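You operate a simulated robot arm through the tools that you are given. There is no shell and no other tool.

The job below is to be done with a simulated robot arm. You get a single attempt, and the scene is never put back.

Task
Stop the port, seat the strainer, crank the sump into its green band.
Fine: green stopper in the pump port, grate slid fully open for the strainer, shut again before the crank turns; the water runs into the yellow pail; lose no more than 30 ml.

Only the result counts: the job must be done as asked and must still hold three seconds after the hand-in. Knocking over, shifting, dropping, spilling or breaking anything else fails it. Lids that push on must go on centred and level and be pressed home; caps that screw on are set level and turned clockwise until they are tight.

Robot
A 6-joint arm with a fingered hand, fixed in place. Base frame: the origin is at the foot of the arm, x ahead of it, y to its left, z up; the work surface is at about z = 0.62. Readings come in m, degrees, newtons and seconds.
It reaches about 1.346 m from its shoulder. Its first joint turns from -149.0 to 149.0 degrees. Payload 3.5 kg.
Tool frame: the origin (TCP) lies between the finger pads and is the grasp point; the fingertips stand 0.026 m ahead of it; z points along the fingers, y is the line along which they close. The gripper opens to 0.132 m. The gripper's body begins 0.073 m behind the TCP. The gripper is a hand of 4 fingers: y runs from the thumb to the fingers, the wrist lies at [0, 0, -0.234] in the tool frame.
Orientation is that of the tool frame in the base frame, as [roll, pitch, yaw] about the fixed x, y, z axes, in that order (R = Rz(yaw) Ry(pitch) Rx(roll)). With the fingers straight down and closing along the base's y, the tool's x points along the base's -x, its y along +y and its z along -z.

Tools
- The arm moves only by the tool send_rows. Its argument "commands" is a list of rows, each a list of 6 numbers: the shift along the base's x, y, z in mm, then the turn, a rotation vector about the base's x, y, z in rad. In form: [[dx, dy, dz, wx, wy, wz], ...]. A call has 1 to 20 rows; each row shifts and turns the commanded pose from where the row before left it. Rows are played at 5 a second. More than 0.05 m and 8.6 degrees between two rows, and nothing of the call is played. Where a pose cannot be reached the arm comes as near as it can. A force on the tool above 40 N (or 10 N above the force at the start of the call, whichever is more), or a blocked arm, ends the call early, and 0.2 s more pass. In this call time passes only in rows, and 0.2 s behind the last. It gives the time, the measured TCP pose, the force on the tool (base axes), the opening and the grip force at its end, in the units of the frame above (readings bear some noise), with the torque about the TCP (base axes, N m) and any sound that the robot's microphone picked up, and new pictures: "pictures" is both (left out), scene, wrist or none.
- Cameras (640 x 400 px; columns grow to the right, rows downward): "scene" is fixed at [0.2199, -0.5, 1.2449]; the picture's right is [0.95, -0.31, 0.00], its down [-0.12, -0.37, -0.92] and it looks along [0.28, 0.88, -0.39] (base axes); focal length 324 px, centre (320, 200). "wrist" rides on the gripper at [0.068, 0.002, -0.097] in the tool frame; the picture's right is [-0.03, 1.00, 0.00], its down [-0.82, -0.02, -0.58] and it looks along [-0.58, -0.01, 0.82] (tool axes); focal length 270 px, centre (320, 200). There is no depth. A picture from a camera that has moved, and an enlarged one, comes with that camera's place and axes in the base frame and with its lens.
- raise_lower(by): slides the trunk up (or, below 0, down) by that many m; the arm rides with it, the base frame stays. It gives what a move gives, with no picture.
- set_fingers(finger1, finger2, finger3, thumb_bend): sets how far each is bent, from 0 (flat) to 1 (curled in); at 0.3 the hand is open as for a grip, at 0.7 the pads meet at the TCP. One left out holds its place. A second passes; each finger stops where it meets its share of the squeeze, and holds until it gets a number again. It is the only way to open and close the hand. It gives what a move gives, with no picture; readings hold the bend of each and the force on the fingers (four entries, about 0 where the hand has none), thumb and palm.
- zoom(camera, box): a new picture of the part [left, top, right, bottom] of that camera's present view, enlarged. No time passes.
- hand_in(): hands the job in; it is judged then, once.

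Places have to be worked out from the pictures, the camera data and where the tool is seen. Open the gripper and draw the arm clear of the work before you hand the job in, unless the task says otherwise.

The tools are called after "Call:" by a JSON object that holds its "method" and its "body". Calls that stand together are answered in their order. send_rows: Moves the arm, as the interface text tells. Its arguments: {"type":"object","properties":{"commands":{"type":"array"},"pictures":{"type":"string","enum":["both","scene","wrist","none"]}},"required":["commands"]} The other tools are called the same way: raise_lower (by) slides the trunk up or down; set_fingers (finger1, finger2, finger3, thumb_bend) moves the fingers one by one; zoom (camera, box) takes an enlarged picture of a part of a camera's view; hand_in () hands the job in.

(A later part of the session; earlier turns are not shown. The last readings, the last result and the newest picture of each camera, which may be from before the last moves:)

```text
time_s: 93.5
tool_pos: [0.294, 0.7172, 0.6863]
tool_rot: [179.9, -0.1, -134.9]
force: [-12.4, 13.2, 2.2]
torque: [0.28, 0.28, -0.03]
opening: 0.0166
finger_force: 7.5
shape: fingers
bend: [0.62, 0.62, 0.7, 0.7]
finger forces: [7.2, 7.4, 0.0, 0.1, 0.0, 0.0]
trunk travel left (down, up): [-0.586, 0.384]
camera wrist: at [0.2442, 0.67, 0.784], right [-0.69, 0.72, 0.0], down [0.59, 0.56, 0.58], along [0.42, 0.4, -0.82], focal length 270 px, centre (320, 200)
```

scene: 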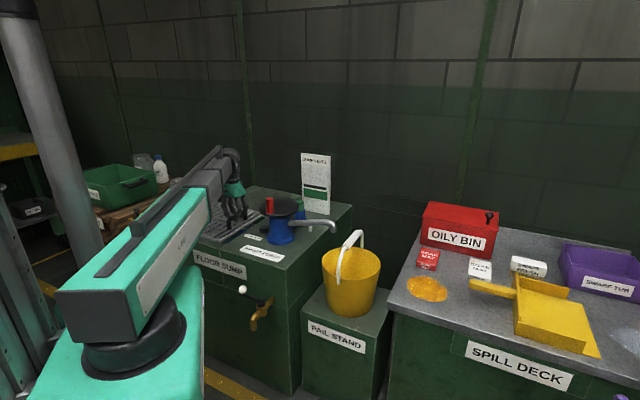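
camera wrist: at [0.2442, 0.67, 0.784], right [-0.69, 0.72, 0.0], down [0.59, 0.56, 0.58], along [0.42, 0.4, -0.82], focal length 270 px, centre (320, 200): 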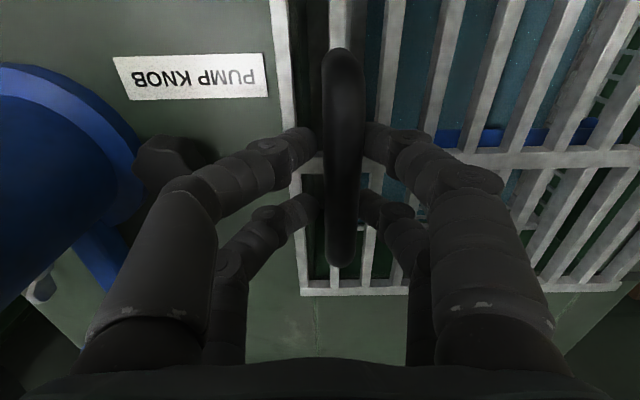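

The grate is hard against its closed stop. I'll relieve the pressure, release, rise, and move to look at the crank from above.

Call:
{"method": "send_rows", "body": {"commands": [[-4.2, 4.2, 0, 0, 0, 0]], "pictures": "none"}}

Call:
{"method": "set_fingers", "body": {"finger1": 0.52, "finger2": 0.52, "finger3": 0.52, "thumb_bend": 0.52}}

Call:
{"method": "raise_lower", "body": {"by": 0.28}}

Call:
{"method": "send_rows", "body": {"commands": [[28, -28, 0, 0, 0, 0], [28, -28, 0, 0, 0, 0], [28, -28, 0, 0, 0, 0], [28, -28, 0, 0, 0, 0], [28, -28, 0, 0, 0, 0]], "pictures": "both"}}

Call:
{"method": "zoom", "body": {"camera": "wrist", "box": [200, 40, 440, 190]}}

Call:
{"method": "zoom", "body": {"camera": "scene", "box": [180, 160, 340, 260]}}

```text
time_s: 93.8
tool_pos: [0.2907, 0.7176, 0.6862]
tool_rot: [-179.8, -0.2, -135.0]
force: [-5.4, 6.6, -0.5]
torque: [0.1, 0.13, 0.01]
opening: 0.014
finger_force: 5.9
shape: fingers
bend: [0.63, 0.63, 0.69, 0.7]
finger forces: [5.0, 5.0, 0.7, 0.1, 0.9, 0.0]
trunk travel left (down, up): [-0.586, 0.384]
```

```text
time_s: 94.8
tool_pos: [0.2892, 0.7211, 0.6862]
tool_rot: [180.0, 0.0, -135.1]
force: [0.2, -0.4, -0.2]
torque: [-0.02, -0.01, -0.01]
opening: 0.0584
finger_force: 0.1
shape: fingers
bend: [0.52, 0.52, 0.52, 0.52]
finger forces: [0.1, 0.1, 0.1, 0.1, 0.0, 0.1]
trunk travel left (down, up): [-0.586, 0.384]
```

```text
time_s: 97.7
tool_pos: [0.2893, 0.7205, 0.967]
tool_rot: [-180.0, -0.2, -135.0]
force: [-1.1, -0.3, 1.0]
torque: [0.0, 0.0, -0.01]
opening: 0.0585
finger_force: 0.1
shape: fingers
bend: [0.52, 0.52, 0.52, 0.52]
finger forces: [0.1, 0.0, 0.1, 0.0, 0.1, 0.1]
trunk travel left (down, up): [-0.866, 0.104]
```

```text
time_s: 98.9
tool_pos: [0.4303, 0.5817, 0.9673]
tool_rot: [-180.0, -0.1, -135.0]
force: [0.3, -0.6, 0.2]
torque: [-0.03, -0.02, -0.04]
opening: 0.0587
finger_force: 0.0
shape: fingers
bend: [0.52, 0.52, 0.52, 0.52]
finger forces: [0.0, 0.0, 0.1, 0.0, 0.0, 0.0]
trunk travel left (down, up): [-0.866, 0.104]
camera wrist: at [0.381, 0.5346, 1.0641], right [-0.69, 0.72, 0.0], down [0.59, 0.56, 0.58], along [0.42, 0.4, -0.82], focal length 270 px, centre (320, 200)
```

scene: 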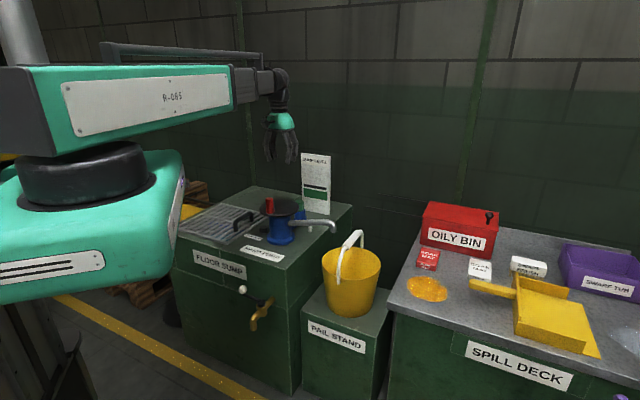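
wrist: 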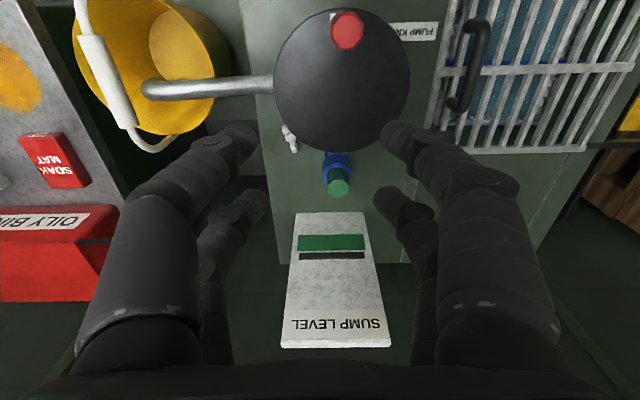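

```text
2.67 times, centred on (320, 115) of wrist
camera zoom: at [0.381, 0.5346, 1.0641], right [-0.69, 0.72, 0.0], down [0.59, 0.56, 0.58], along [0.42, 0.4, -0.82], focal length 721 px, centre (320, 427)
```

zoom: 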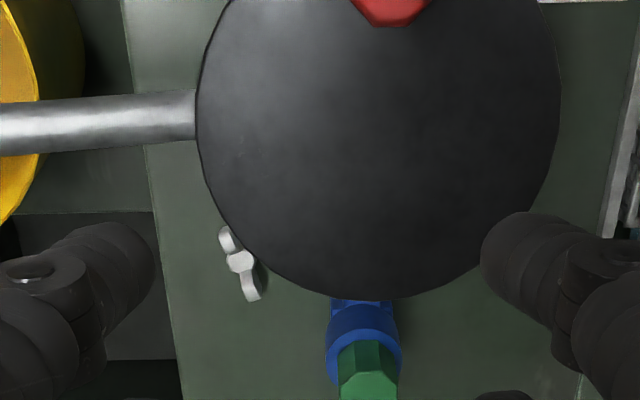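

```text
4.00 times, centred on (260, 210) of scene
camera zoom: at [0.2199, -0.5, 1.2449], right [0.95, -0.31, 0.0], down [-0.12, -0.37, -0.92], along [0.28, 0.88, -0.39], focal length 1296 px, centre (560, 160)
```

zoom: 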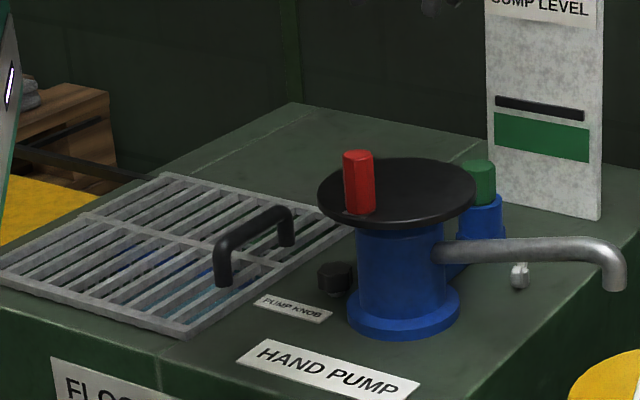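

The grate is shut, and the spout tip at about (−0.11, 0.73) is inside the pail's mouth. The crank disc is centred near (0.132, 0.722), with the red handle near (0.131, 0.662). I'll move over the handle and take a closer look.

Call:
{"method": "send_rows", "body": {"commands": [[-27.4, -10.4, 0, 0, 0, 0], [-27.4, -10.4, 0, 0, 0, 0]], "pictures": "none"}}

Call:
{"method": "raise_lower", "body": {"by": -0.08}}

Call:
{"method": "zoom", "body": {"camera": "wrist", "box": [160, 50, 480, 250]}}

Call:
{"method": "zoom", "body": {"camera": "scene", "box": [220, 130, 348, 210]}}

```text
time_s: 99.5
tool_pos: [0.3723, 0.5598, 0.9669]
tool_rot: [180.0, -0.1, -135.0]
force: [0.8, -0.7, 0.1]
torque: [0.01, 0.0, 0.03]
opening: 0.0587
finger_force: 0.1
shape: fingers
bend: [0.52, 0.52, 0.52, 0.52]
finger forces: [0.0, 0.0, 0.1, 0.1, 0.0, 0.0]
trunk travel left (down, up): [-0.866, 0.104]
```

```text
time_s: 100.7
tool_pos: [0.3741, 0.5591, 0.8871]
tool_rot: [180.0, -0.2, -135.0]
force: [0.4, -0.4, 1.0]
torque: [0.0, -0.01, -0.01]
opening: 0.0584
finger_force: 0.1
shape: fingers
bend: [0.52, 0.52, 0.52, 0.52]
finger forces: [0.1, 0.1, 0.0, 0.0, 0.0, 0.0]
trunk travel left (down, up): [-0.786, 0.184]
```

```text
2.00 times, centred on (320, 150) of wrist
camera zoom: at [0.3245, 0.5133, 0.9841], right [-0.69, 0.72, 0.0], down [0.59, 0.56, 0.58], along [0.42, 0.4, -0.82], focal length 541 px, centre (320, 300)
```

zoom: 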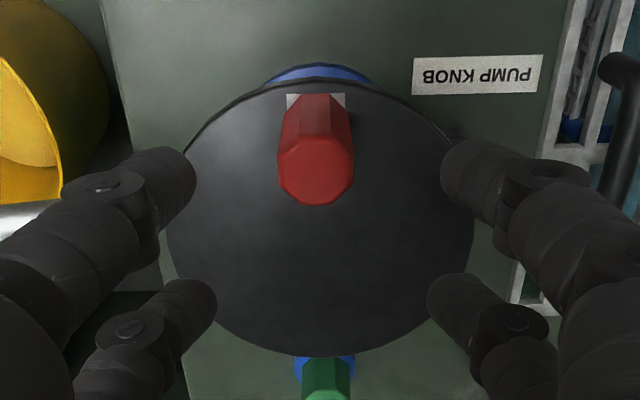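

```text
5.00 times, centred on (284, 170) of scene
camera zoom: at [0.2199, -0.5, 1.2449], right [0.95, -0.31, 0.0], down [-0.12, -0.37, -0.92], along [0.28, 0.88, -0.39], focal length 1620 px, centre (500, 350)
```

zoom: 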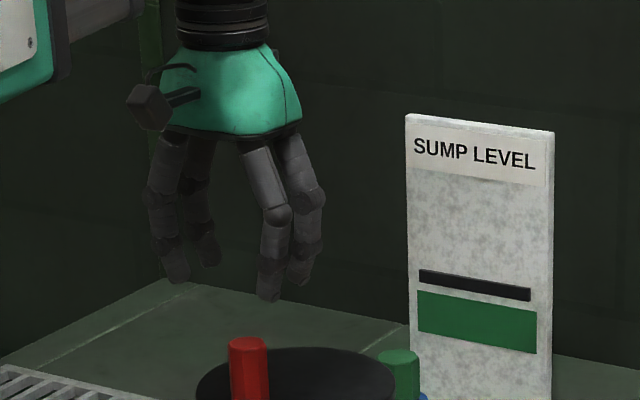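

The handle is centred under the TCP to within 2 mm, its top near z≈0.81 and the disc near 0.75. I'll lower so the fingers surround it, tips just above the disc.

Call:
{"method": "send_rows", "body": {"commands": [[1.2, 0.8, 0, 0, 0, 0]], "pictures": "none"}}

Call:
{"method": "raise_lower", "body": {"by": -0.08}}

Call:
{"method": "raise_lower", "body": {"by": -0.013}}

Call:
{"method": "zoom", "body": {"camera": "wrist", "box": [160, 50, 480, 250]}}

Call:
{"method": "zoom", "body": {"camera": "scene", "box": [220, 150, 348, 230]}}

```text
time_s: 101.0
tool_pos: [0.3747, 0.5606, 0.8866]
tool_rot: [180.0, -0.1, -135.0]
force: [0.6, 0.0, -0.5]
torque: [-0.01, -0.01, 0.0]
opening: 0.0586
finger_force: 0.1
shape: fingers
bend: [0.52, 0.52, 0.52, 0.52]
finger forces: [0.0, 0.0, 0.1, 0.0, 0.0, 0.1]
trunk travel left (down, up): [-0.786, 0.184]
```

```text
time_s: 102.2
tool_pos: [0.3749, 0.5617, 0.8071]
tool_rot: [180.0, -0.2, -135.1]
force: [0.0, -1.3, -0.6]
torque: [-0.01, 0.0, 0.01]
opening: 0.0585
finger_force: 0.0
shape: fingers
bend: [0.52, 0.52, 0.52, 0.52]
finger forces: [0.0, 0.0, 0.1, 0.1, 0.1, 0.1]
trunk travel left (down, up): [-0.706, 0.264]
```

```text
time_s: 102.8
tool_pos: [0.3738, 0.5602, 0.7946]
tool_rot: [-180.0, -0.1, -135.0]
force: [-0.2, 0.5, 0.0]
torque: [-0.02, 0.03, -0.04]
opening: 0.0588
finger_force: 0.0
shape: fingers
bend: [0.52, 0.52, 0.52, 0.52]
finger forces: [0.0, 0.0, 0.0, 0.0, 0.0, 0.0]
trunk travel left (down, up): [-0.693, 0.277]
```

```text
2.00 times, centred on (320, 150) of wrist
camera zoom: at [0.3255, 0.5142, 0.8911], right [-0.69, 0.72, 0.0], down [0.59, 0.56, 0.58], along [0.42, 0.4, -0.82], focal length 541 px, centre (320, 300)
```

zoom: 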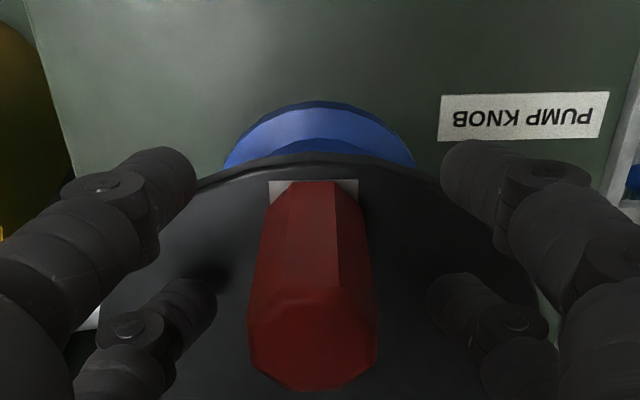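

```text
5.00 times, centred on (284, 190) of scene
camera zoom: at [0.2199, -0.5, 1.2449], right [0.95, -0.31, 0.0], down [-0.12, -0.37, -0.92], along [0.28, 0.88, -0.39], focal length 1620 px, centre (500, 250)
```

zoom: 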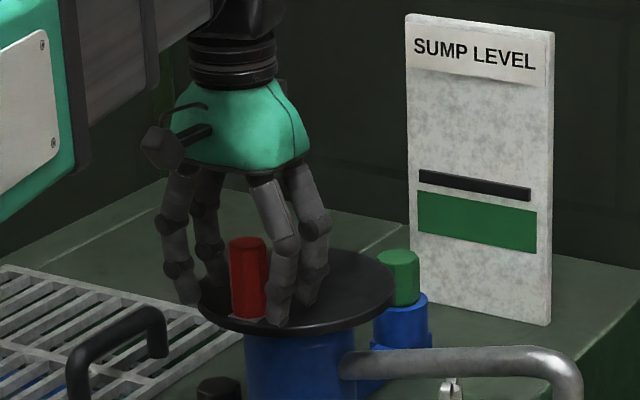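

The handle is inside the four fingers. I'll close to a snug cage rather than a hard grip, so the handle can turn inside as it goes round.

Call:
{"method": "set_fingers", "body": {"finger1": 0.645, "finger2": 0.645, "finger3": 0.645, "thumb_bend": 0.645}}

Call:
{"method": "zoom", "body": {"camera": "wrist", "box": [160, 50, 480, 250]}}

Call:
{"method": "zoom", "body": {"camera": "scene", "box": [220, 150, 348, 230]}}

```text
time_s: 103.8
tool_pos: [0.3757, 0.5606, 0.7945]
tool_rot: [-180.0, -0.1, -134.9]
force: [0.0, -0.6, -0.6]
torque: [-0.01, 0.03, 0.01]
opening: 0.0201
finger_force: 0.2
shape: fingers
bend: [0.64, 0.64, 0.64, 0.64]
finger forces: [0.0, 0.0, 0.0, 0.0, 0.1, 0.0]
trunk travel left (down, up): [-0.693, 0.277]
```

```text
2.00 times, centred on (320, 150) of wrist
camera zoom: at [0.3255, 0.5142, 0.8911], right [-0.69, 0.72, 0.0], down [0.59, 0.56, 0.58], along [0.42, 0.4, -0.82], focal length 541 px, centre (320, 300)
```

zoom: 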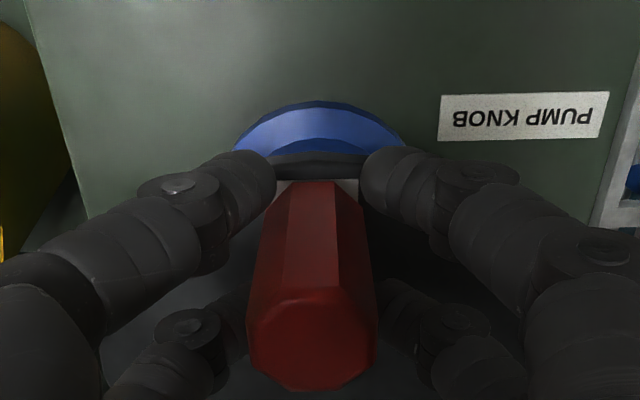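

```text
5.00 times, centred on (284, 190) of scene
camera zoom: at [0.2199, -0.5, 1.2449], right [0.95, -0.31, 0.0], down [-0.12, -0.37, -0.92], along [0.28, 0.88, -0.39], focal length 1620 px, centre (500, 250)
```

zoom: 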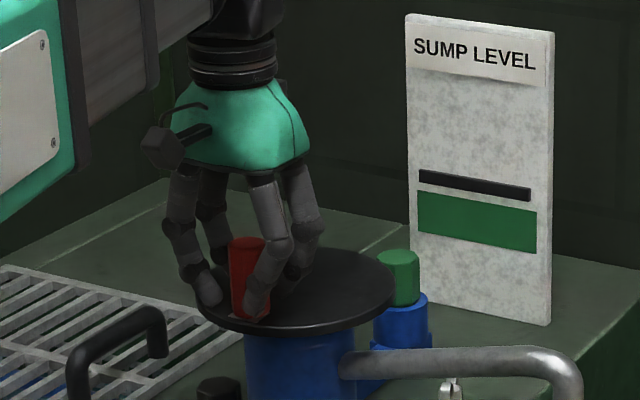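

No contact force, so the cage is loose around the handle. I'll test a small clockwise turn, about 20°, and watch the force and the level marker.

Call:
{"method": "send_rows", "body": {"commands": [[-6.5, 7.74, 0, 0, 0, 0], [-5.06, 8.76, 0, 0, 0, 0]], "pictures": "none"}}

Call:
{"method": "zoom", "body": {"camera": "wrist", "box": [160, 50, 480, 250]}}

Call:
{"method": "zoom", "body": {"camera": "scene", "box": [220, 150, 348, 230]}}

```text
time_s: 104.4
tool_pos: [0.3616, 0.5762, 0.7938]
tool_rot: [-179.9, 0.0, -135.0]
force: [0.4, -2.8, -0.2]
torque: [-0.04, -0.03, -0.02]
opening: 0.0215
finger_force: 1.5
shape: fingers
bend: [0.64, 0.64, 0.63, 0.63]
finger forces: [0.0, 0.1, 0.8, 0.1, 2.0, 0.1]
trunk travel left (down, up): [-0.693, 0.277]
```

```text
2.00 times, centred on (320, 150) of wrist
camera zoom: at [0.3132, 0.53, 0.8912], right [-0.69, 0.72, 0.0], down [0.59, 0.56, 0.58], along [0.42, 0.4, -0.82], focal length 541 px, centre (320, 300)
```

zoom: 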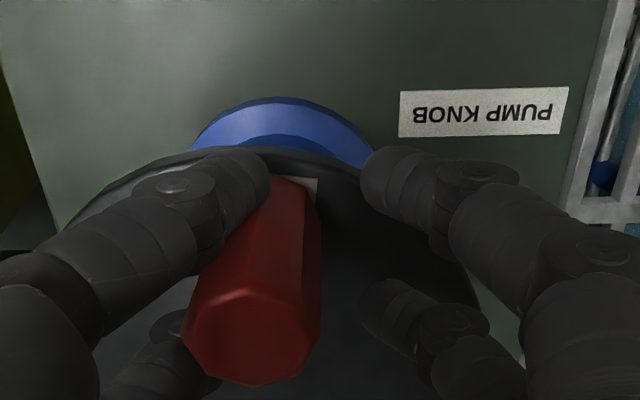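

```text
5.00 times, centred on (284, 190) of scene
camera zoom: at [0.2199, -0.5, 1.2449], right [0.95, -0.31, 0.0], down [-0.12, -0.37, -0.92], along [0.28, 0.88, -0.39], focal length 1620 px, centre (500, 250)
```

zoom: 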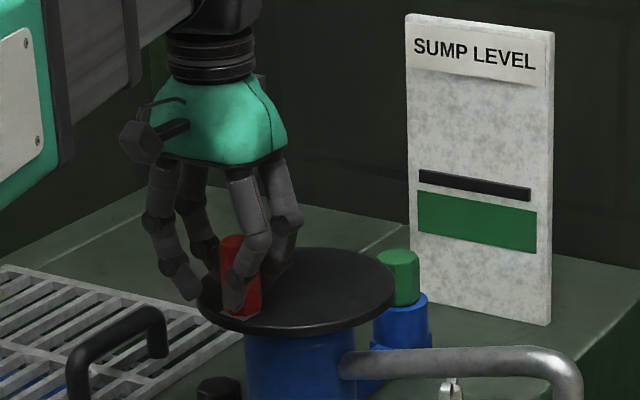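

It turns easily, about 3 N, but the loose cage lets the handle lag by around 7 mm. I'll close to a light grip to cut the slack, then continue the arc.

Call:
{"method": "set_fingers", "body": {"finger1": 0.68, "finger2": 0.68, "finger3": 0.68, "thumb_bend": 0.68}}

Call:
{"method": "send_rows", "body": {"commands": [[-3.46, 9.5, 0, 0, 0, 0], [-1.75, 9.96, 0, 0, 0, 0], [0, 10.11, 0, 0, 0, 0], [1.75, 9.96, 0, 0, 0, 0]], "pictures": "none"}}

Call:
{"method": "zoom", "body": {"camera": "wrist", "box": [160, 50, 480, 250]}}

Call:
{"method": "zoom", "body": {"camera": "scene", "box": [220, 150, 348, 230]}}

```text
time_s: 105.4
tool_pos: [0.3624, 0.5764, 0.7941]
tool_rot: [-180.0, -0.1, -135.0]
force: [1.1, -0.2, -1.7]
torque: [0.0, -0.04, 0.01]
opening: 0.0089
finger_force: 1.8
shape: fingers
bend: [0.68, 0.68, 0.66, 0.67]
finger forces: [0.1, 0.1, 2.2, 0.0, 1.5, 0.0]
trunk travel left (down, up): [-0.693, 0.277]
```

```text
time_s: 106.4
tool_pos: [0.3662, 0.6232, 0.7926]
tool_rot: [180.0, 0.7, -134.8]
force: [33.2, 15.8, 8.5]
torque: [-0.33, -0.12, 1.46]
opening: 0.0252
finger_force: 18.2
shape: fingers
bend: [0.68, 0.68, 0.68, 0.63]
finger forces: [0.0, 0.0, 0.0, 0.0, 36.1, 0.0]
trunk travel left (down, up): [-0.693, 0.277]
```

```text
2.00 times, centred on (320, 150) of wrist
camera zoom: at [0.3167, 0.5756, 0.8894], right [-0.69, 0.72, 0.0], down [0.58, 0.56, 0.59], along [0.42, 0.41, -0.81], focal length 541 px, centre (320, 300)
```

zoom: 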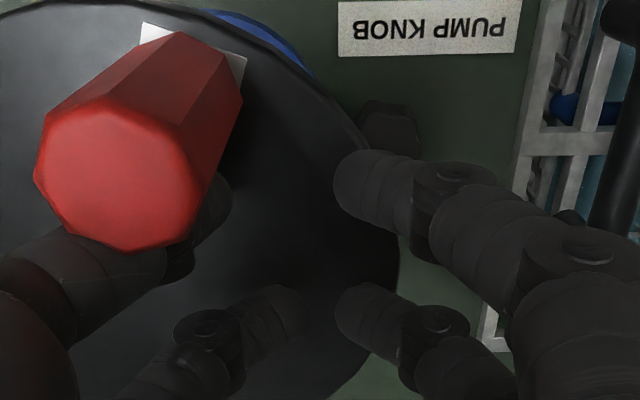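

```text
5.00 times, centred on (284, 190) of scene
camera zoom: at [0.2199, -0.5, 1.2449], right [0.95, -0.31, 0.0], down [-0.12, -0.37, -0.92], along [0.28, 0.88, -0.39], focal length 1620 px, centre (500, 250)
```

zoom: 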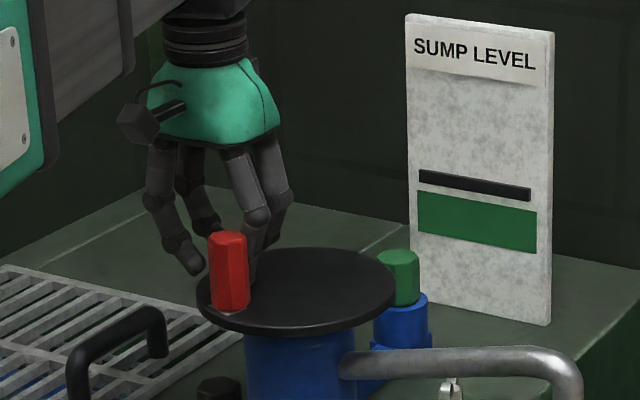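

The handle slipped out of the cage past the thumb; the disc has only turned about 20° and the level hasn't changed. I'll back away from the contact and rise, then use a better method: turn the hand along with the crank so two fingers always cradle the handle along the tangent.

Call:
{"method": "send_rows", "body": {"commands": [[6, 6, 0, 0, 0, 0], [4, 6, 0, 0, 0, 0]], "pictures": "none"}}

Call:
{"method": "raise_lower", "body": {"by": 0.09}}

Call:
{"method": "set_fingers", "body": {"finger1": 0.5, "finger2": 0.5, "finger3": 0.5, "thumb_bend": 0.5}}

Call:
{"method": "zoom", "body": {"camera": "wrist", "box": [0, 0, 640, 400]}}

Call:
{"method": "zoom", "body": {"camera": "scene", "box": [220, 150, 348, 230]}}

```text
time_s: 107.0
tool_pos: [0.3705, 0.6293, 0.7931]
tool_rot: [-180.0, -0.2, -135.0]
force: [0.4, 0.0, 0.2]
torque: [0.0, 0.01, 0.01]
opening: 0.0073
finger_force: 0.0
shape: fingers
bend: [0.68, 0.68, 0.68, 0.68]
finger forces: [0.1, 0.0, 0.0, 0.0, 0.0, 0.1]
trunk travel left (down, up): [-0.693, 0.277]
```

```text
time_s: 108.3
tool_pos: [0.3703, 0.6287, 0.885]
tool_rot: [179.9, -0.1, -135.0]
force: [-0.2, -0.1, -0.1]
torque: [0.0, -0.03, -0.05]
opening: 0.0069
finger_force: 0.1
shape: fingers
bend: [0.68, 0.68, 0.68, 0.68]
finger forces: [0.0, 0.1, 0.0, 0.0, 0.0, 0.1]
trunk travel left (down, up): [-0.783, 0.187]
```

```text
time_s: 109.3
tool_pos: [0.3699, 0.6288, 0.8837]
tool_rot: [180.0, 0.0, -135.0]
force: [0.1, -0.8, 0.9]
torque: [-0.02, 0.02, 0.04]
opening: 0.0653
finger_force: 0.1
shape: fingers
bend: [0.5, 0.5, 0.5, 0.5]
finger forces: [0.1, 0.1, 0.0, 0.0, 0.0, 0.0]
trunk travel left (down, up): [-0.783, 0.187]
```

```text
1.00 times, centred on (320, 200) of wrist (not enlarged: the box is as wide or as high as the picture)
camera zoom: at [0.3211, 0.5821, 0.9811], right [-0.69, 0.72, 0.0], down [0.59, 0.56, 0.58], along [0.42, 0.4, -0.82], focal length 270 px, centre (320, 200)
```

zoom: 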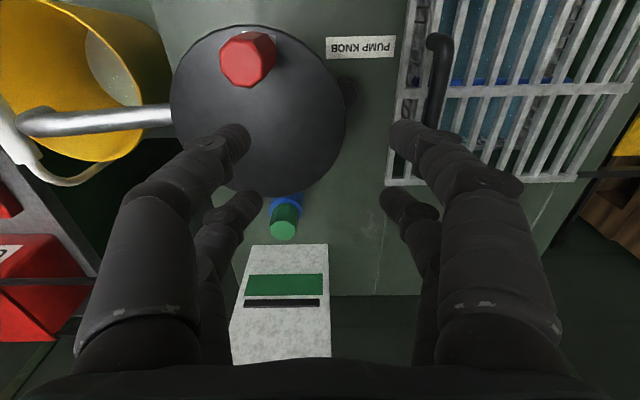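

```text
5.00 times, centred on (284, 190) of scene
camera zoom: at [0.2199, -0.5, 1.2449], right [0.95, -0.31, 0.0], down [-0.12, -0.37, -0.92], along [0.28, 0.88, -0.39], focal length 1620 px, centre (500, 250)
```

zoom: 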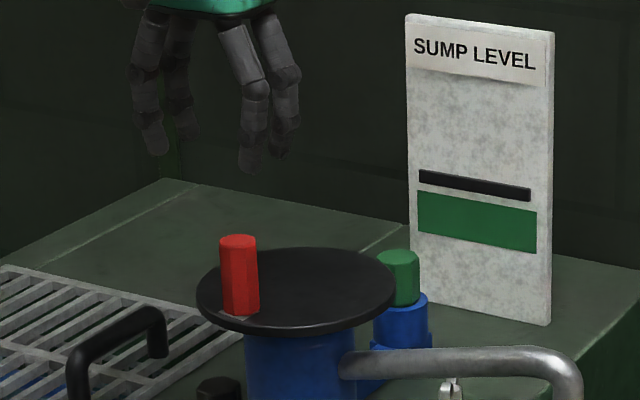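

Measured now: disc centre (0.133, 0.719), handle at radius 0.059 and only about 10° round. Up here in free air I'll check how far the wrist can turn clockwise, so I know how long a stroke can be.

Call:
{"method": "send_rows", "body": {"commands": [[0, 0, 0, 0, 0, -0.1309], [0, 0, 0, 0, 0, -0.1309], [0, 0, 0, 0, 0, -0.1309], [0, 0, 0, 0, 0, -0.1309], [0, 0, 0, 0, 0, -0.1309], [0, 0, 0, 0, 0, -0.1309], [0, 0, 0, 0, 0, -0.1309], [0, 0, 0, 0, 0, -0.1309], [0, 0, 0, 0, 0, -0.1309], [0, 0, 0, 0, 0, -0.1309], [0, 0, 0, 0, 0, -0.1309], [0, 0, 0, 0, 0, -0.1309], [0, 0, 0, 0, 0, -0.1309], [0, 0, 0, 0, 0, -0.1309], [0, 0, 0, 0, 0, -0.1309], [0, 0, 0, 0, 0, -0.1309], [0, 0, 0, 0, 0, -0.1309], [0, 0, 0, 0, 0, -0.1309], [0, 0, 0, 0, 0, -0.1309], [0, 0, 0, 0, 0, -0.1309]], "pictures": "none"}}

Call:
{"method": "send_rows", "body": {"commands": [[0, 0, 0, 0, 0, -0.1309], [0, 0, 0, 0, 0, -0.1309], [0, 0, 0, 0, 0, -0.1309], [0, 0, 0, 0, 0, -0.1309], [0, 0, 0, 0, 0, -0.1309], [0, 0, 0, 0, 0, -0.1309], [0, 0, 0, 0, 0, -0.1309], [0, 0, 0, 0, 0, -0.1309], [0, 0, 0, 0, 0, -0.1309], [0, 0, 0, 0, 0, -0.1309], [0, 0, 0, 0, 0, -0.1309], [0, 0, 0, 0, 0, -0.1309], [0, 0, 0, 0, 0, -0.1309], [0, 0, 0, 0, 0, -0.1309], [0, 0, 0, 0, 0, -0.1309], [0, 0, 0, 0, 0, -0.1309]], "pictures": "scene"}}

```text
time_s: 113.5
tool_pos: [0.371, 0.6286, 0.8837]
tool_rot: [-179.9, -0.1, 74.9]
force: [0.6, 0.7, -0.3]
torque: [0.0, -0.01, 0.02]
opening: 0.0653
finger_force: 0.1
shape: fingers
bend: [0.5, 0.5, 0.5, 0.5]
finger forces: [0.0, 0.0, 0.0, 0.0, 0.0, 0.1]
trunk travel left (down, up): [-0.783, 0.187]
```

```text
time_s: 116.9
tool_pos: [0.3884, 0.6198, 0.8826]
tool_rot: [-179.9, 0.3, -21.3]
force: [0.6, 0.8, -0.3]
torque: [0.02, 0.02, 0.02]
opening: 0.0652
finger_force: 0.1
shape: fingers
bend: [0.5, 0.5, 0.5, 0.5]
finger forces: [0.0, 0.1, 0.0, 0.0, 0.1, 0.1]
out of reach, approached as far as the arm can: row 13, 14, 15, 16
trunk travel left (down, up): [-0.783, 0.187]
```

scene: 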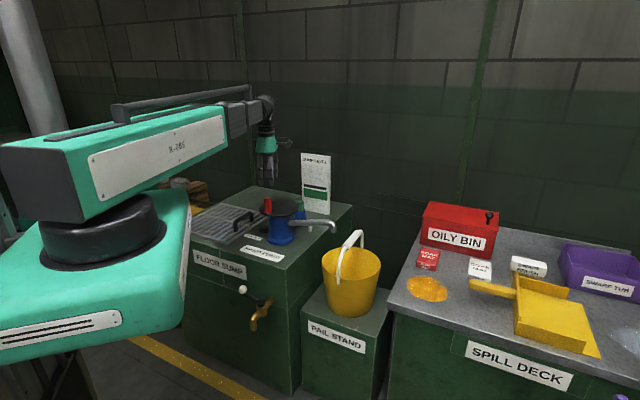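

The wrist can turn clockwise down to about yaw −20°, so a 225° stroke is possible starting from yaw ≈215°. I'll wind back counter-clockwise to 215° above the handle.

Call:
{"method": "send_rows", "body": {"commands": [[0, 0, 0, 0, 0, 0.1309], [0, 0, 0, 0, 0, 0.1309], [0, 0, 0, 0, 0, 0.1309], [0, 0, 0, 0, 0, 0.1309], [0, 0, 0, 0, 0, 0.1309], [0, 0, 0, 0, 0, 0.1309], [0, 0, 0, 0, 0, 0.1309], [0, 0, 0, 0, 0, 0.1309], [0, 0, 0, 0, 0, 0.1309], [0, 0, 0, 0, 0, 0.1309], [0, 0, 0, 0, 0, 0.1309], [0, 0, 0, 0, 0, 0.1309], [0, 0, 0, 0, 0, 0.1309], [0, 0, 0, 0, 0, 0.1309], [0, 0, 0, 0, 0, 0.1309], [0, 0, 0, 0, 0, 0.1309], [0, 0, 0, 0, 0, 0.1309], [0, 0, 0, 0, 0, 0.1309], [0, 0, 0, 0, 0, 0.1309], [0, 0, 0, 0, 0, 0.1309]], "pictures": "none"}}

Call:
{"method": "send_rows", "body": {"commands": [[0, 0, 0, 0, 0, 0.1309], [0, 0, 0, 0, 0, 0.1309], [0, 0, 0, 0, 0, 0.1309], [0, 0, 0, 0, 0, 0.1309], [0, 0, 0, 0, 0, 0.1309], [0, 0, 0, 0, 0, 0.1309], [0, 0, 0, 0, 0, 0.1309], [0, 0, 0, 0, 0, 0.1309], [0, 0, 0, 0, 0, 0.1309], [0, 0, 0, 0, 0, 0.1309], [0, 0, 0, 0, 0, 0.1309], [0, 0, 0, 0, 0, 0.1309]], "pictures": "none"}}

```text
time_s: 121.1
tool_pos: [0.3876, 0.6193, 0.8845]
tool_rot: [-179.9, 0.4, 129.0]
force: [-0.1, -0.3, 0.3]
torque: [-0.02, -0.01, -0.01]
opening: 0.0655
finger_force: 0.0
shape: fingers
bend: [0.5, 0.5, 0.5, 0.5]
finger forces: [0.0, 0.0, 0.0, 0.0, 0.0, 0.1]
trunk travel left (down, up): [-0.783, 0.187]
```

```text
time_s: 123.7
tool_pos: [0.3879, 0.6182, 0.8832]
tool_rot: [-179.9, 0.3, -141.0]
force: [0.1, -0.5, 0.5]
torque: [-0.02, -0.03, 0.01]
opening: 0.0654
finger_force: 0.1
shape: fingers
bend: [0.5, 0.5, 0.5, 0.5]
finger forces: [0.0, 0.0, 0.1, 0.0, 0.1, 0.0]
trunk travel left (down, up): [-0.783, 0.187]
```

Call:
{"method": "send_rows", "body": {"commands": [[-10.9, -24.6, 0, -0.0033, 0.0041, -0.035], [-10.9, -24.6, 0, 0, 0, -0.035]], "pictures": "wrist"}}

Call:
{"method": "zoom", "body": {"camera": "wrist", "box": [160, 50, 480, 250]}}

```text
time_s: 124.3
tool_pos: [0.3655, 0.569, 0.8847]
tool_rot: [-179.9, 0.0, -145.2]
force: [0.3, 0.2, -0.7]
torque: [0.0, 0.03, 0.0]
opening: 0.0652
finger_force: 0.2
shape: fingers
bend: [0.5, 0.5, 0.5, 0.5]
finger forces: [0.0, 0.0, 0.1, 0.0, 0.0, 0.1]
trunk travel left (down, up): [-0.783, 0.187]
camera wrist: at [0.3087, 0.5325, 0.981], right [-0.55, 0.84, 0.0], down [0.68, 0.45, 0.58], along [0.48, 0.32, -0.82], focal length 270 px, centre (320, 200)
```

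wrist: 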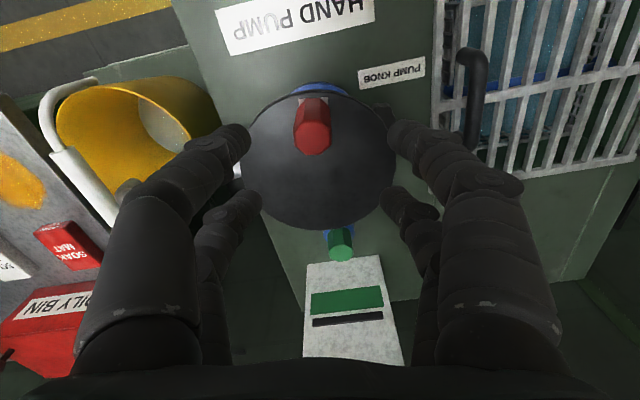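

```text
2.00 times, centred on (320, 150) of wrist
camera zoom: at [0.3087, 0.5325, 0.981], right [-0.55, 0.84, 0.0], down [0.68, 0.45, 0.58], along [0.48, 0.32, -0.82], focal length 541 px, centre (320, 300)
```

zoom: 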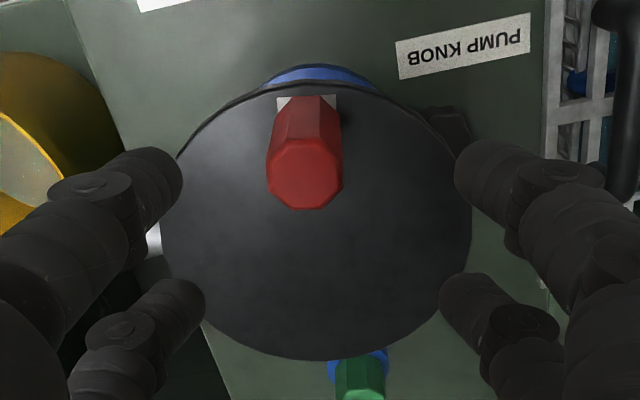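

At this yaw the handle lies along the tool's x axis from the disc centre, as intended. I'll centre on it (5 mm), go down and grip.

Call:
{"method": "send_rows", "body": {"commands": [[5.2, -3.1, 0, 0, 0, 0.031]], "pictures": "none"}}

Call:
{"method": "raise_lower", "body": {"by": -0.089}}

Call:
{"method": "zoom", "body": {"camera": "wrist", "box": [160, 50, 480, 250]}}

Call:
{"method": "set_fingers", "body": {"finger1": 0.7, "finger2": 0.7, "finger3": 0.7, "thumb_bend": 0.7}}

Call:
{"method": "zoom", "body": {"camera": "wrist", "box": [160, 50, 480, 250]}}

```text
time_s: 124.7
tool_pos: [0.3703, 0.567, 0.8844]
tool_rot: [-179.9, 0.0, -143.5]
force: [0.5, 0.3, 0.3]
torque: [0.0, 0.02, -0.01]
opening: 0.0655
finger_force: 0.1
shape: fingers
bend: [0.5, 0.5, 0.5, 0.5]
finger forces: [0.1, 0.0, 0.0, 0.0, 0.0, 0.0]
trunk travel left (down, up): [-0.783, 0.187]
```

```text
time_s: 125.9
tool_pos: [0.3711, 0.5657, 0.7949]
tool_rot: [-179.9, -0.1, -143.4]
force: [0.3, -0.1, 0.3]
torque: [-0.03, 0.03, 0.02]
opening: 0.0653
finger_force: 0.0
shape: fingers
bend: [0.5, 0.5, 0.5, 0.5]
finger forces: [0.1, 0.0, 0.0, 0.0, 0.0, 0.0]
trunk travel left (down, up): [-0.694, 0.276]
```

```text
2.00 times, centred on (320, 150) of wrist
camera zoom: at [0.3151, 0.5282, 0.892], right [-0.58, 0.82, 0.0], down [0.67, 0.47, 0.58], along [0.47, 0.33, -0.82], focal length 541 px, centre (320, 300)
```

zoom: 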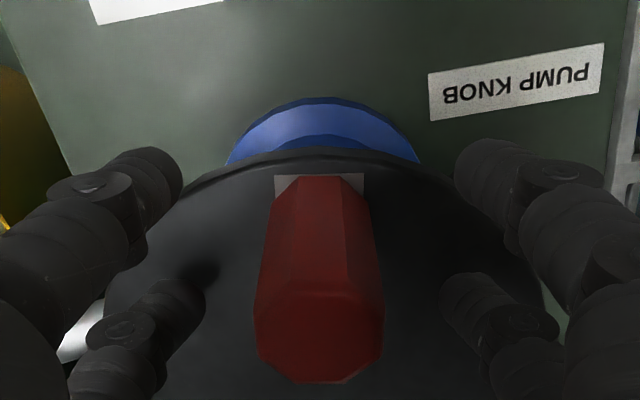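

```text
time_s: 126.9
tool_pos: [0.3713, 0.567, 0.795]
tool_rot: [-179.9, 0.1, -143.4]
force: [-0.4, 0.4, -0.9]
torque: [0.01, 0.03, 0.01]
opening: 0.0051
finger_force: 1.8
shape: fingers
bend: [0.69, 0.69, 0.69, 0.69]
finger forces: [1.0, 0.4, 0.6, 0.0, 1.0, 0.1]
trunk travel left (down, up): [-0.694, 0.276]
```

```text
2.00 times, centred on (320, 150) of wrist
camera zoom: at [0.3152, 0.5282, 0.8919], right [-0.58, 0.82, 0.0], down [0.67, 0.47, 0.58], along [0.47, 0.33, -0.82], focal length 541 px, centre (320, 300)
```

zoom: 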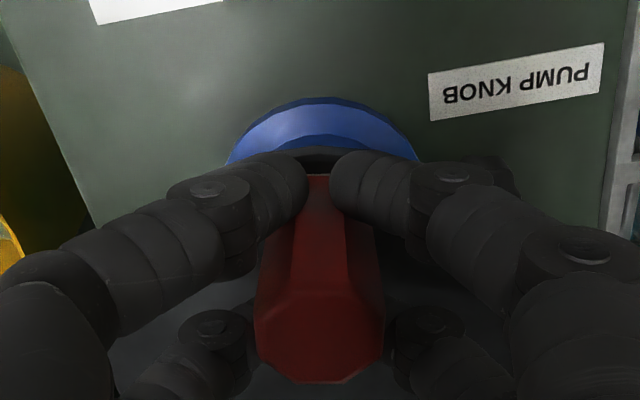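

The handle is now fully enclosed; the gap between opposing fingers is 5 mm against a handle of roughly 26 mm. I'll start the clockwise arc with matching hand rotation.

Call:
{"method": "send_rows", "body": {"commands": [[-4.03, 6.19, 0, 0, 0, -0.1309], [-3.19, 6.67, 0, 0, 0, -0.1309], [-2.29, 7.03, 0, 0, 0, -0.1309], [-1.35, 7.27, 0, 0, 0, -0.1309]], "pictures": "scene"}}

Call:
{"method": "zoom", "body": {"camera": "wrist", "box": [160, 50, 480, 250]}}

Call:
{"method": "zoom", "body": {"camera": "scene", "box": [220, 150, 348, 230]}}

```text
time_s: 127.9
tool_pos: [0.3606, 0.592, 0.7955]
tool_rot: [-179.8, 0.2, -173.5]
force: [14.5, -11.3, 5.0]
torque: [-0.27, -0.39, 0.21]
opening: 0.0048
finger_force: 10.1
shape: fingers
bend: [0.7, 0.7, 0.64, 0.69]
finger forces: [0.0, 0.1, 16.3, 0.0, 3.7, 0.0]
trunk travel left (down, up): [-0.694, 0.276]
```

scene: 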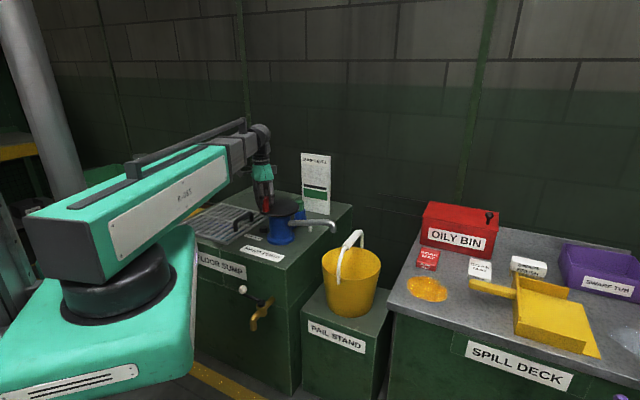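

```text
2.00 times, centred on (320, 150) of wrist
camera zoom: at [0.293, 0.5875, 0.8923], right [-0.09, 1.0, 0.0], down [0.81, 0.07, 0.58], along [0.58, 0.05, -0.81], focal length 541 px, centre (320, 300)
```

zoom: 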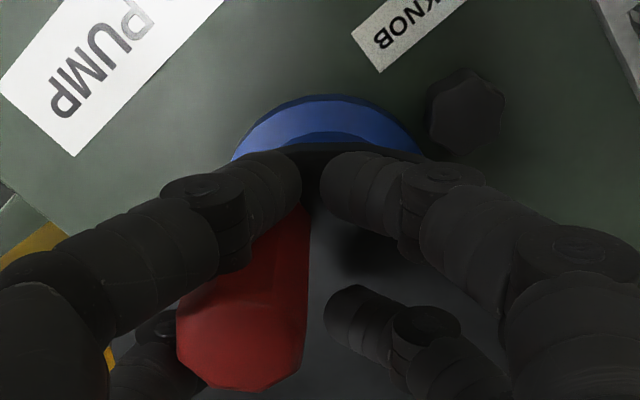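

```text
5.00 times, centred on (284, 190) of scene
camera zoom: at [0.2199, -0.5, 1.2449], right [0.95, -0.31, 0.0], down [-0.12, -0.37, -0.92], along [0.28, 0.88, -0.39], focal length 1620 px, centre (500, 250)
```

zoom: 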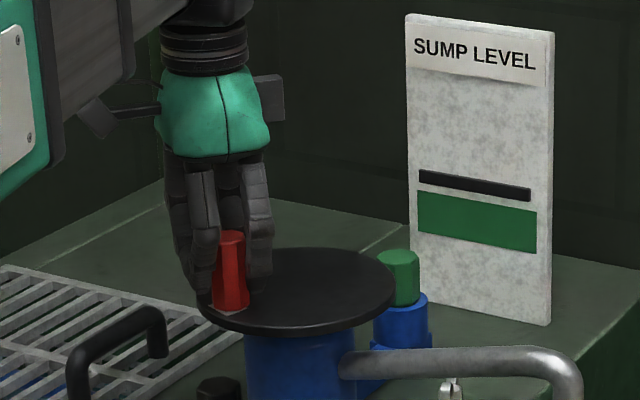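

There's about 18 N of resistance and the disc has barely moved (~15°, springing back), so it may only turn the other way. I'll go back to the start and test counter-clockwise gently.

Call:
{"method": "send_rows", "body": {"commands": [[1.35, -7.27, 0, 0, 0, 0.1309], [2.29, -7.03, 0, 0, 0, 0.1309], [3.19, -6.67, 0, 0, 0, 0.1309], [4.03, -6.19, 0, 0, 0, 0.1309]], "pictures": "none"}}

Call:
{"method": "zoom", "body": {"camera": "wrist", "box": [160, 50, 480, 250]}}

Call:
{"method": "send_rows", "body": {"commands": [[4.78, -5.63, 0, 0, 0, 0.1309], [5.47, -4.97, 0, 0, 0, 0.1309]], "pictures": "none"}}

Call:
{"method": "zoom", "body": {"camera": "wrist", "box": [160, 50, 480, 250]}}

Call:
{"method": "zoom", "body": {"camera": "scene", "box": [220, 150, 348, 230]}}

```text
time_s: 128.9
tool_pos: [0.3713, 0.5676, 0.7947]
tool_rot: [-180.0, -0.1, -143.3]
force: [1.2, 4.3, -4.5]
torque: [0.09, -0.02, 0.01]
opening: 0.0002
finger_force: 5.6
shape: fingers
bend: [0.7, 0.7, 0.68, 0.7]
finger forces: [0.0, 0.0, 7.2, 0.0, 4.2, 0.0]
trunk travel left (down, up): [-0.694, 0.276]
```

```text
2.00 times, centred on (320, 150) of wrist
camera zoom: at [0.3151, 0.5285, 0.8916], right [-0.58, 0.82, 0.0], down [0.67, 0.47, 0.58], along [0.47, 0.33, -0.82], focal length 541 px, centre (320, 300)
```

zoom: 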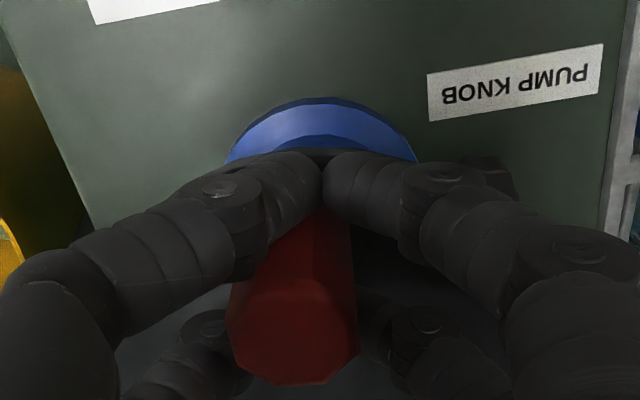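

```text
time_s: 129.5
tool_pos: [0.3801, 0.5576, 0.7939]
tool_rot: [-179.9, -0.1, -128.4]
force: [0.9, 4.4, -4.4]
torque: [0.12, -0.03, -0.01]
opening: 0.0002
finger_force: 5.8
shape: fingers
bend: [0.7, 0.7, 0.68, 0.7]
finger forces: [0.0, 0.0, 7.7, 0.1, 3.9, 0.0]
trunk travel left (down, up): [-0.694, 0.276]
```

```text
2.00 times, centred on (320, 150) of wrist
camera zoom: at [0.3372, 0.5046, 0.8917], right [-0.77, 0.64, 0.0], down [0.52, 0.63, 0.58], along [0.37, 0.44, -0.82], focal length 541 px, centre (320, 300)
```

zoom: 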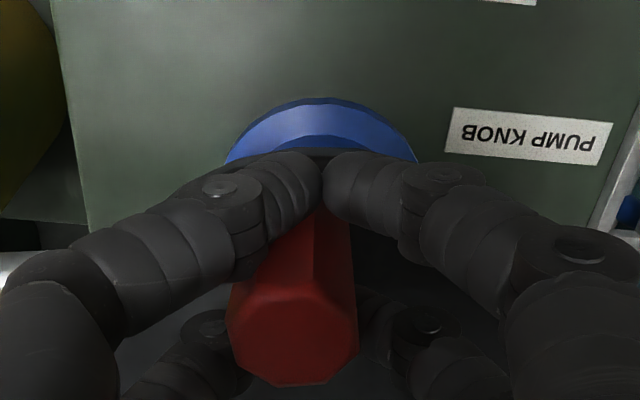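

```text
5.00 times, centred on (284, 190) of scene
camera zoom: at [0.2199, -0.5, 1.2449], right [0.95, -0.31, 0.0], down [-0.12, -0.37, -0.92], along [0.28, 0.88, -0.39], focal length 1620 px, centre (500, 250)
```

zoom: 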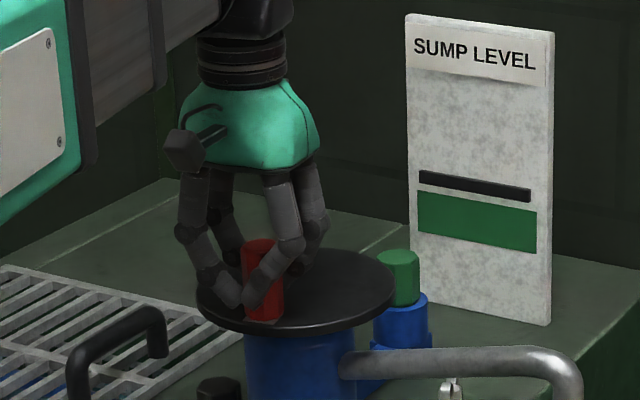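

Counter-clockwise the handle follows freely with no added force. I'll continue that way and watch the level marker.

Call:
{"method": "send_rows", "body": {"commands": [[6.09, -4.18, 0, 0, 0, 0.1309], [6.59, -3.35, 0, 0, 0, 0.1309], [6.97, -2.46, 0, 0, 0, 0.1309], [7.23, -1.53, 0, 0, 0, 0.1309]], "pictures": "none"}}

Call:
{"method": "zoom", "body": {"camera": "wrist", "box": [160, 50, 480, 250]}}

Call:
{"method": "zoom", "body": {"camera": "scene", "box": [220, 150, 348, 230]}}

```text
time_s: 130.5
tool_pos: [0.4081, 0.545, 0.7952]
tool_rot: [-179.9, 0.0, -98.2]
force: [-2.3, 3.4, -3.5]
torque: [0.02, 0.04, 0.0]
opening: 0.0002
finger_force: 5.4
shape: fingers
bend: [0.7, 0.7, 0.68, 0.7]
finger forces: [0.0, 0.0, 6.1, 0.0, 4.3, 0.0]
trunk travel left (down, up): [-0.694, 0.276]
```

```text
2.00 times, centred on (320, 150) of wrist
camera zoom: at [0.3963, 0.4777, 0.8918], right [-0.99, 0.17, 0.0], down [0.14, 0.81, 0.58], along [0.1, 0.57, -0.82], focal length 541 px, centre (320, 300)
```

zoom: 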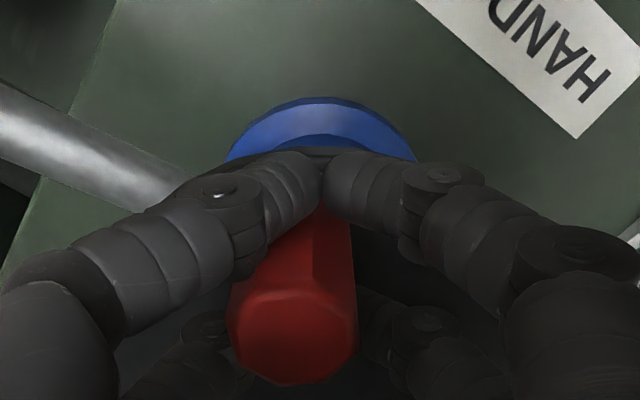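

```text
5.00 times, centred on (284, 190) of scene
camera zoom: at [0.2199, -0.5, 1.2449], right [0.95, -0.31, 0.0], down [-0.12, -0.37, -0.92], along [0.28, 0.88, -0.39], focal length 1620 px, centre (500, 250)
```

zoom: 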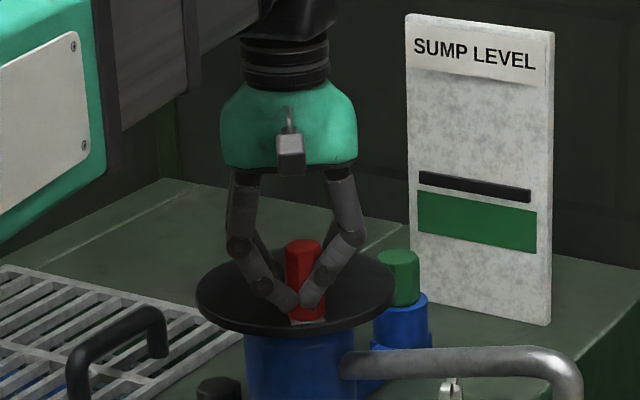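

It rotates smoothly counter-clockwise, so I'll keep going.

Call:
{"method": "send_rows", "body": {"commands": [[7.37, -0.57, 0, 0, 0, 0.1309], [7.38, 0.39, 0, 0, 0, 0.1309], [7.27, 1.35, 0, 0, 0, 0.1309], [7.03, 2.29, 0, 0, 0, 0.1309]], "pictures": "none"}}

Call:
{"method": "zoom", "body": {"camera": "wrist", "box": [160, 50, 480, 250]}}

Call:
{"method": "zoom", "body": {"camera": "scene", "box": [220, 150, 348, 230]}}

```text
time_s: 131.5
tool_pos: [0.4369, 0.5489, 0.7939]
tool_rot: [-179.8, 0.0, -68.4]
force: [-2.5, -1.0, -3.9]
torque: [0.0, 0.05, 0.02]
opening: 0.0004
finger_force: 4.0
shape: fingers
bend: [0.7, 0.7, 0.69, 0.7]
finger forces: [0.0, 0.0, 5.0, 0.1, 4.3, 0.0]
trunk travel left (down, up): [-0.694, 0.276]
```

```text
2.00 times, centred on (320, 150) of wrist
camera zoom: at [0.4608, 0.4838, 0.8919], right [-0.94, -0.35, 0.0], down [-0.28, 0.77, 0.58], along [-0.2, 0.54, -0.82], focal length 541 px, centre (320, 300)
```

zoom: 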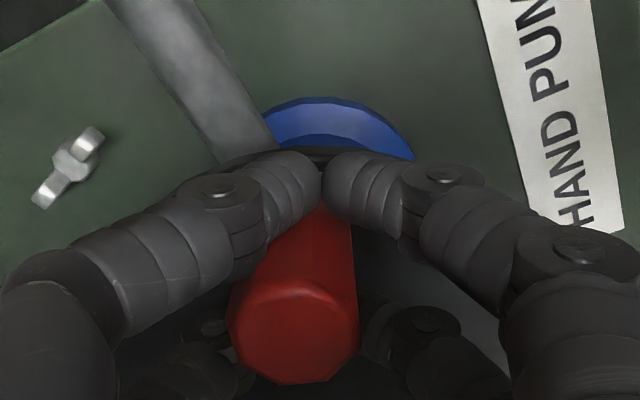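

```text
5.00 times, centred on (284, 190) of scene
camera zoom: at [0.2199, -0.5, 1.2449], right [0.95, -0.31, 0.0], down [-0.12, -0.37, -0.92], along [0.28, 0.88, -0.39], focal length 1620 px, centre (500, 250)
```

zoom: 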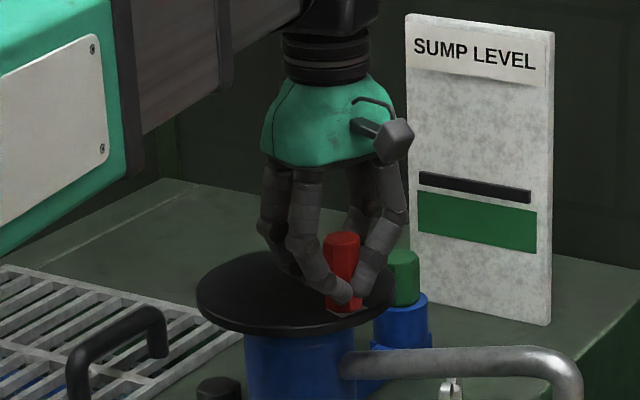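

Call:
{"method": "zoom", "body": {"camera": "scene", "box": [300, 178, 332, 198]}}

Call:
{"method": "zoom", "body": {"camera": "scene", "box": [310, 210, 390, 290]}}

```text
16.00 times, centred on (316, 188) of scene
camera zoom: at [0.2199, -0.5, 1.2449], right [0.95, -0.31, 0.0], down [-0.12, -0.37, -0.92], along [0.28, 0.88, -0.39], focal length 5183 px, centre (384, 392)
```

zoom: 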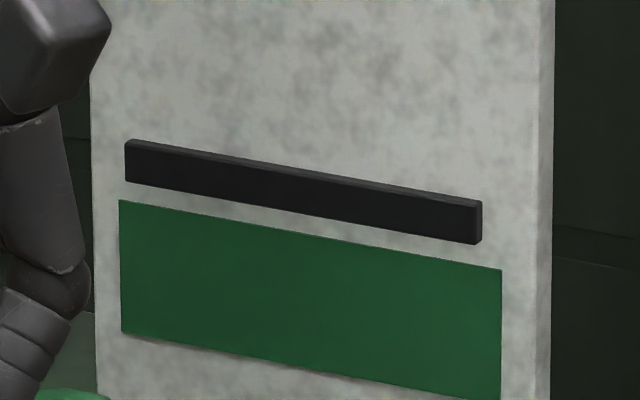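

```text
5.00 times, centred on (350, 250) of scene
camera zoom: at [0.2199, -0.5, 1.2449], right [0.95, -0.31, 0.0], down [-0.12, -0.37, -0.92], along [0.28, 0.88, -0.39], focal length 1620 px, centre (170, -50)
```

zoom: 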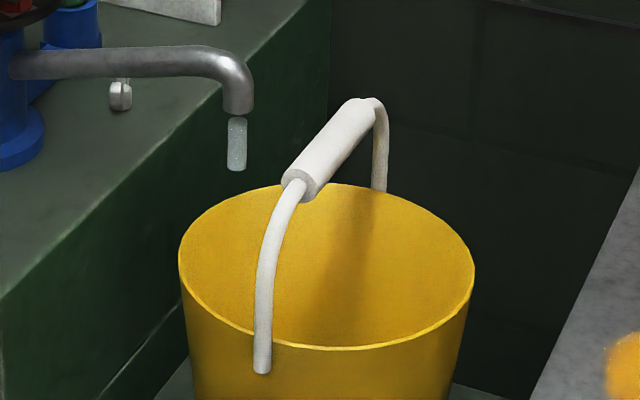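

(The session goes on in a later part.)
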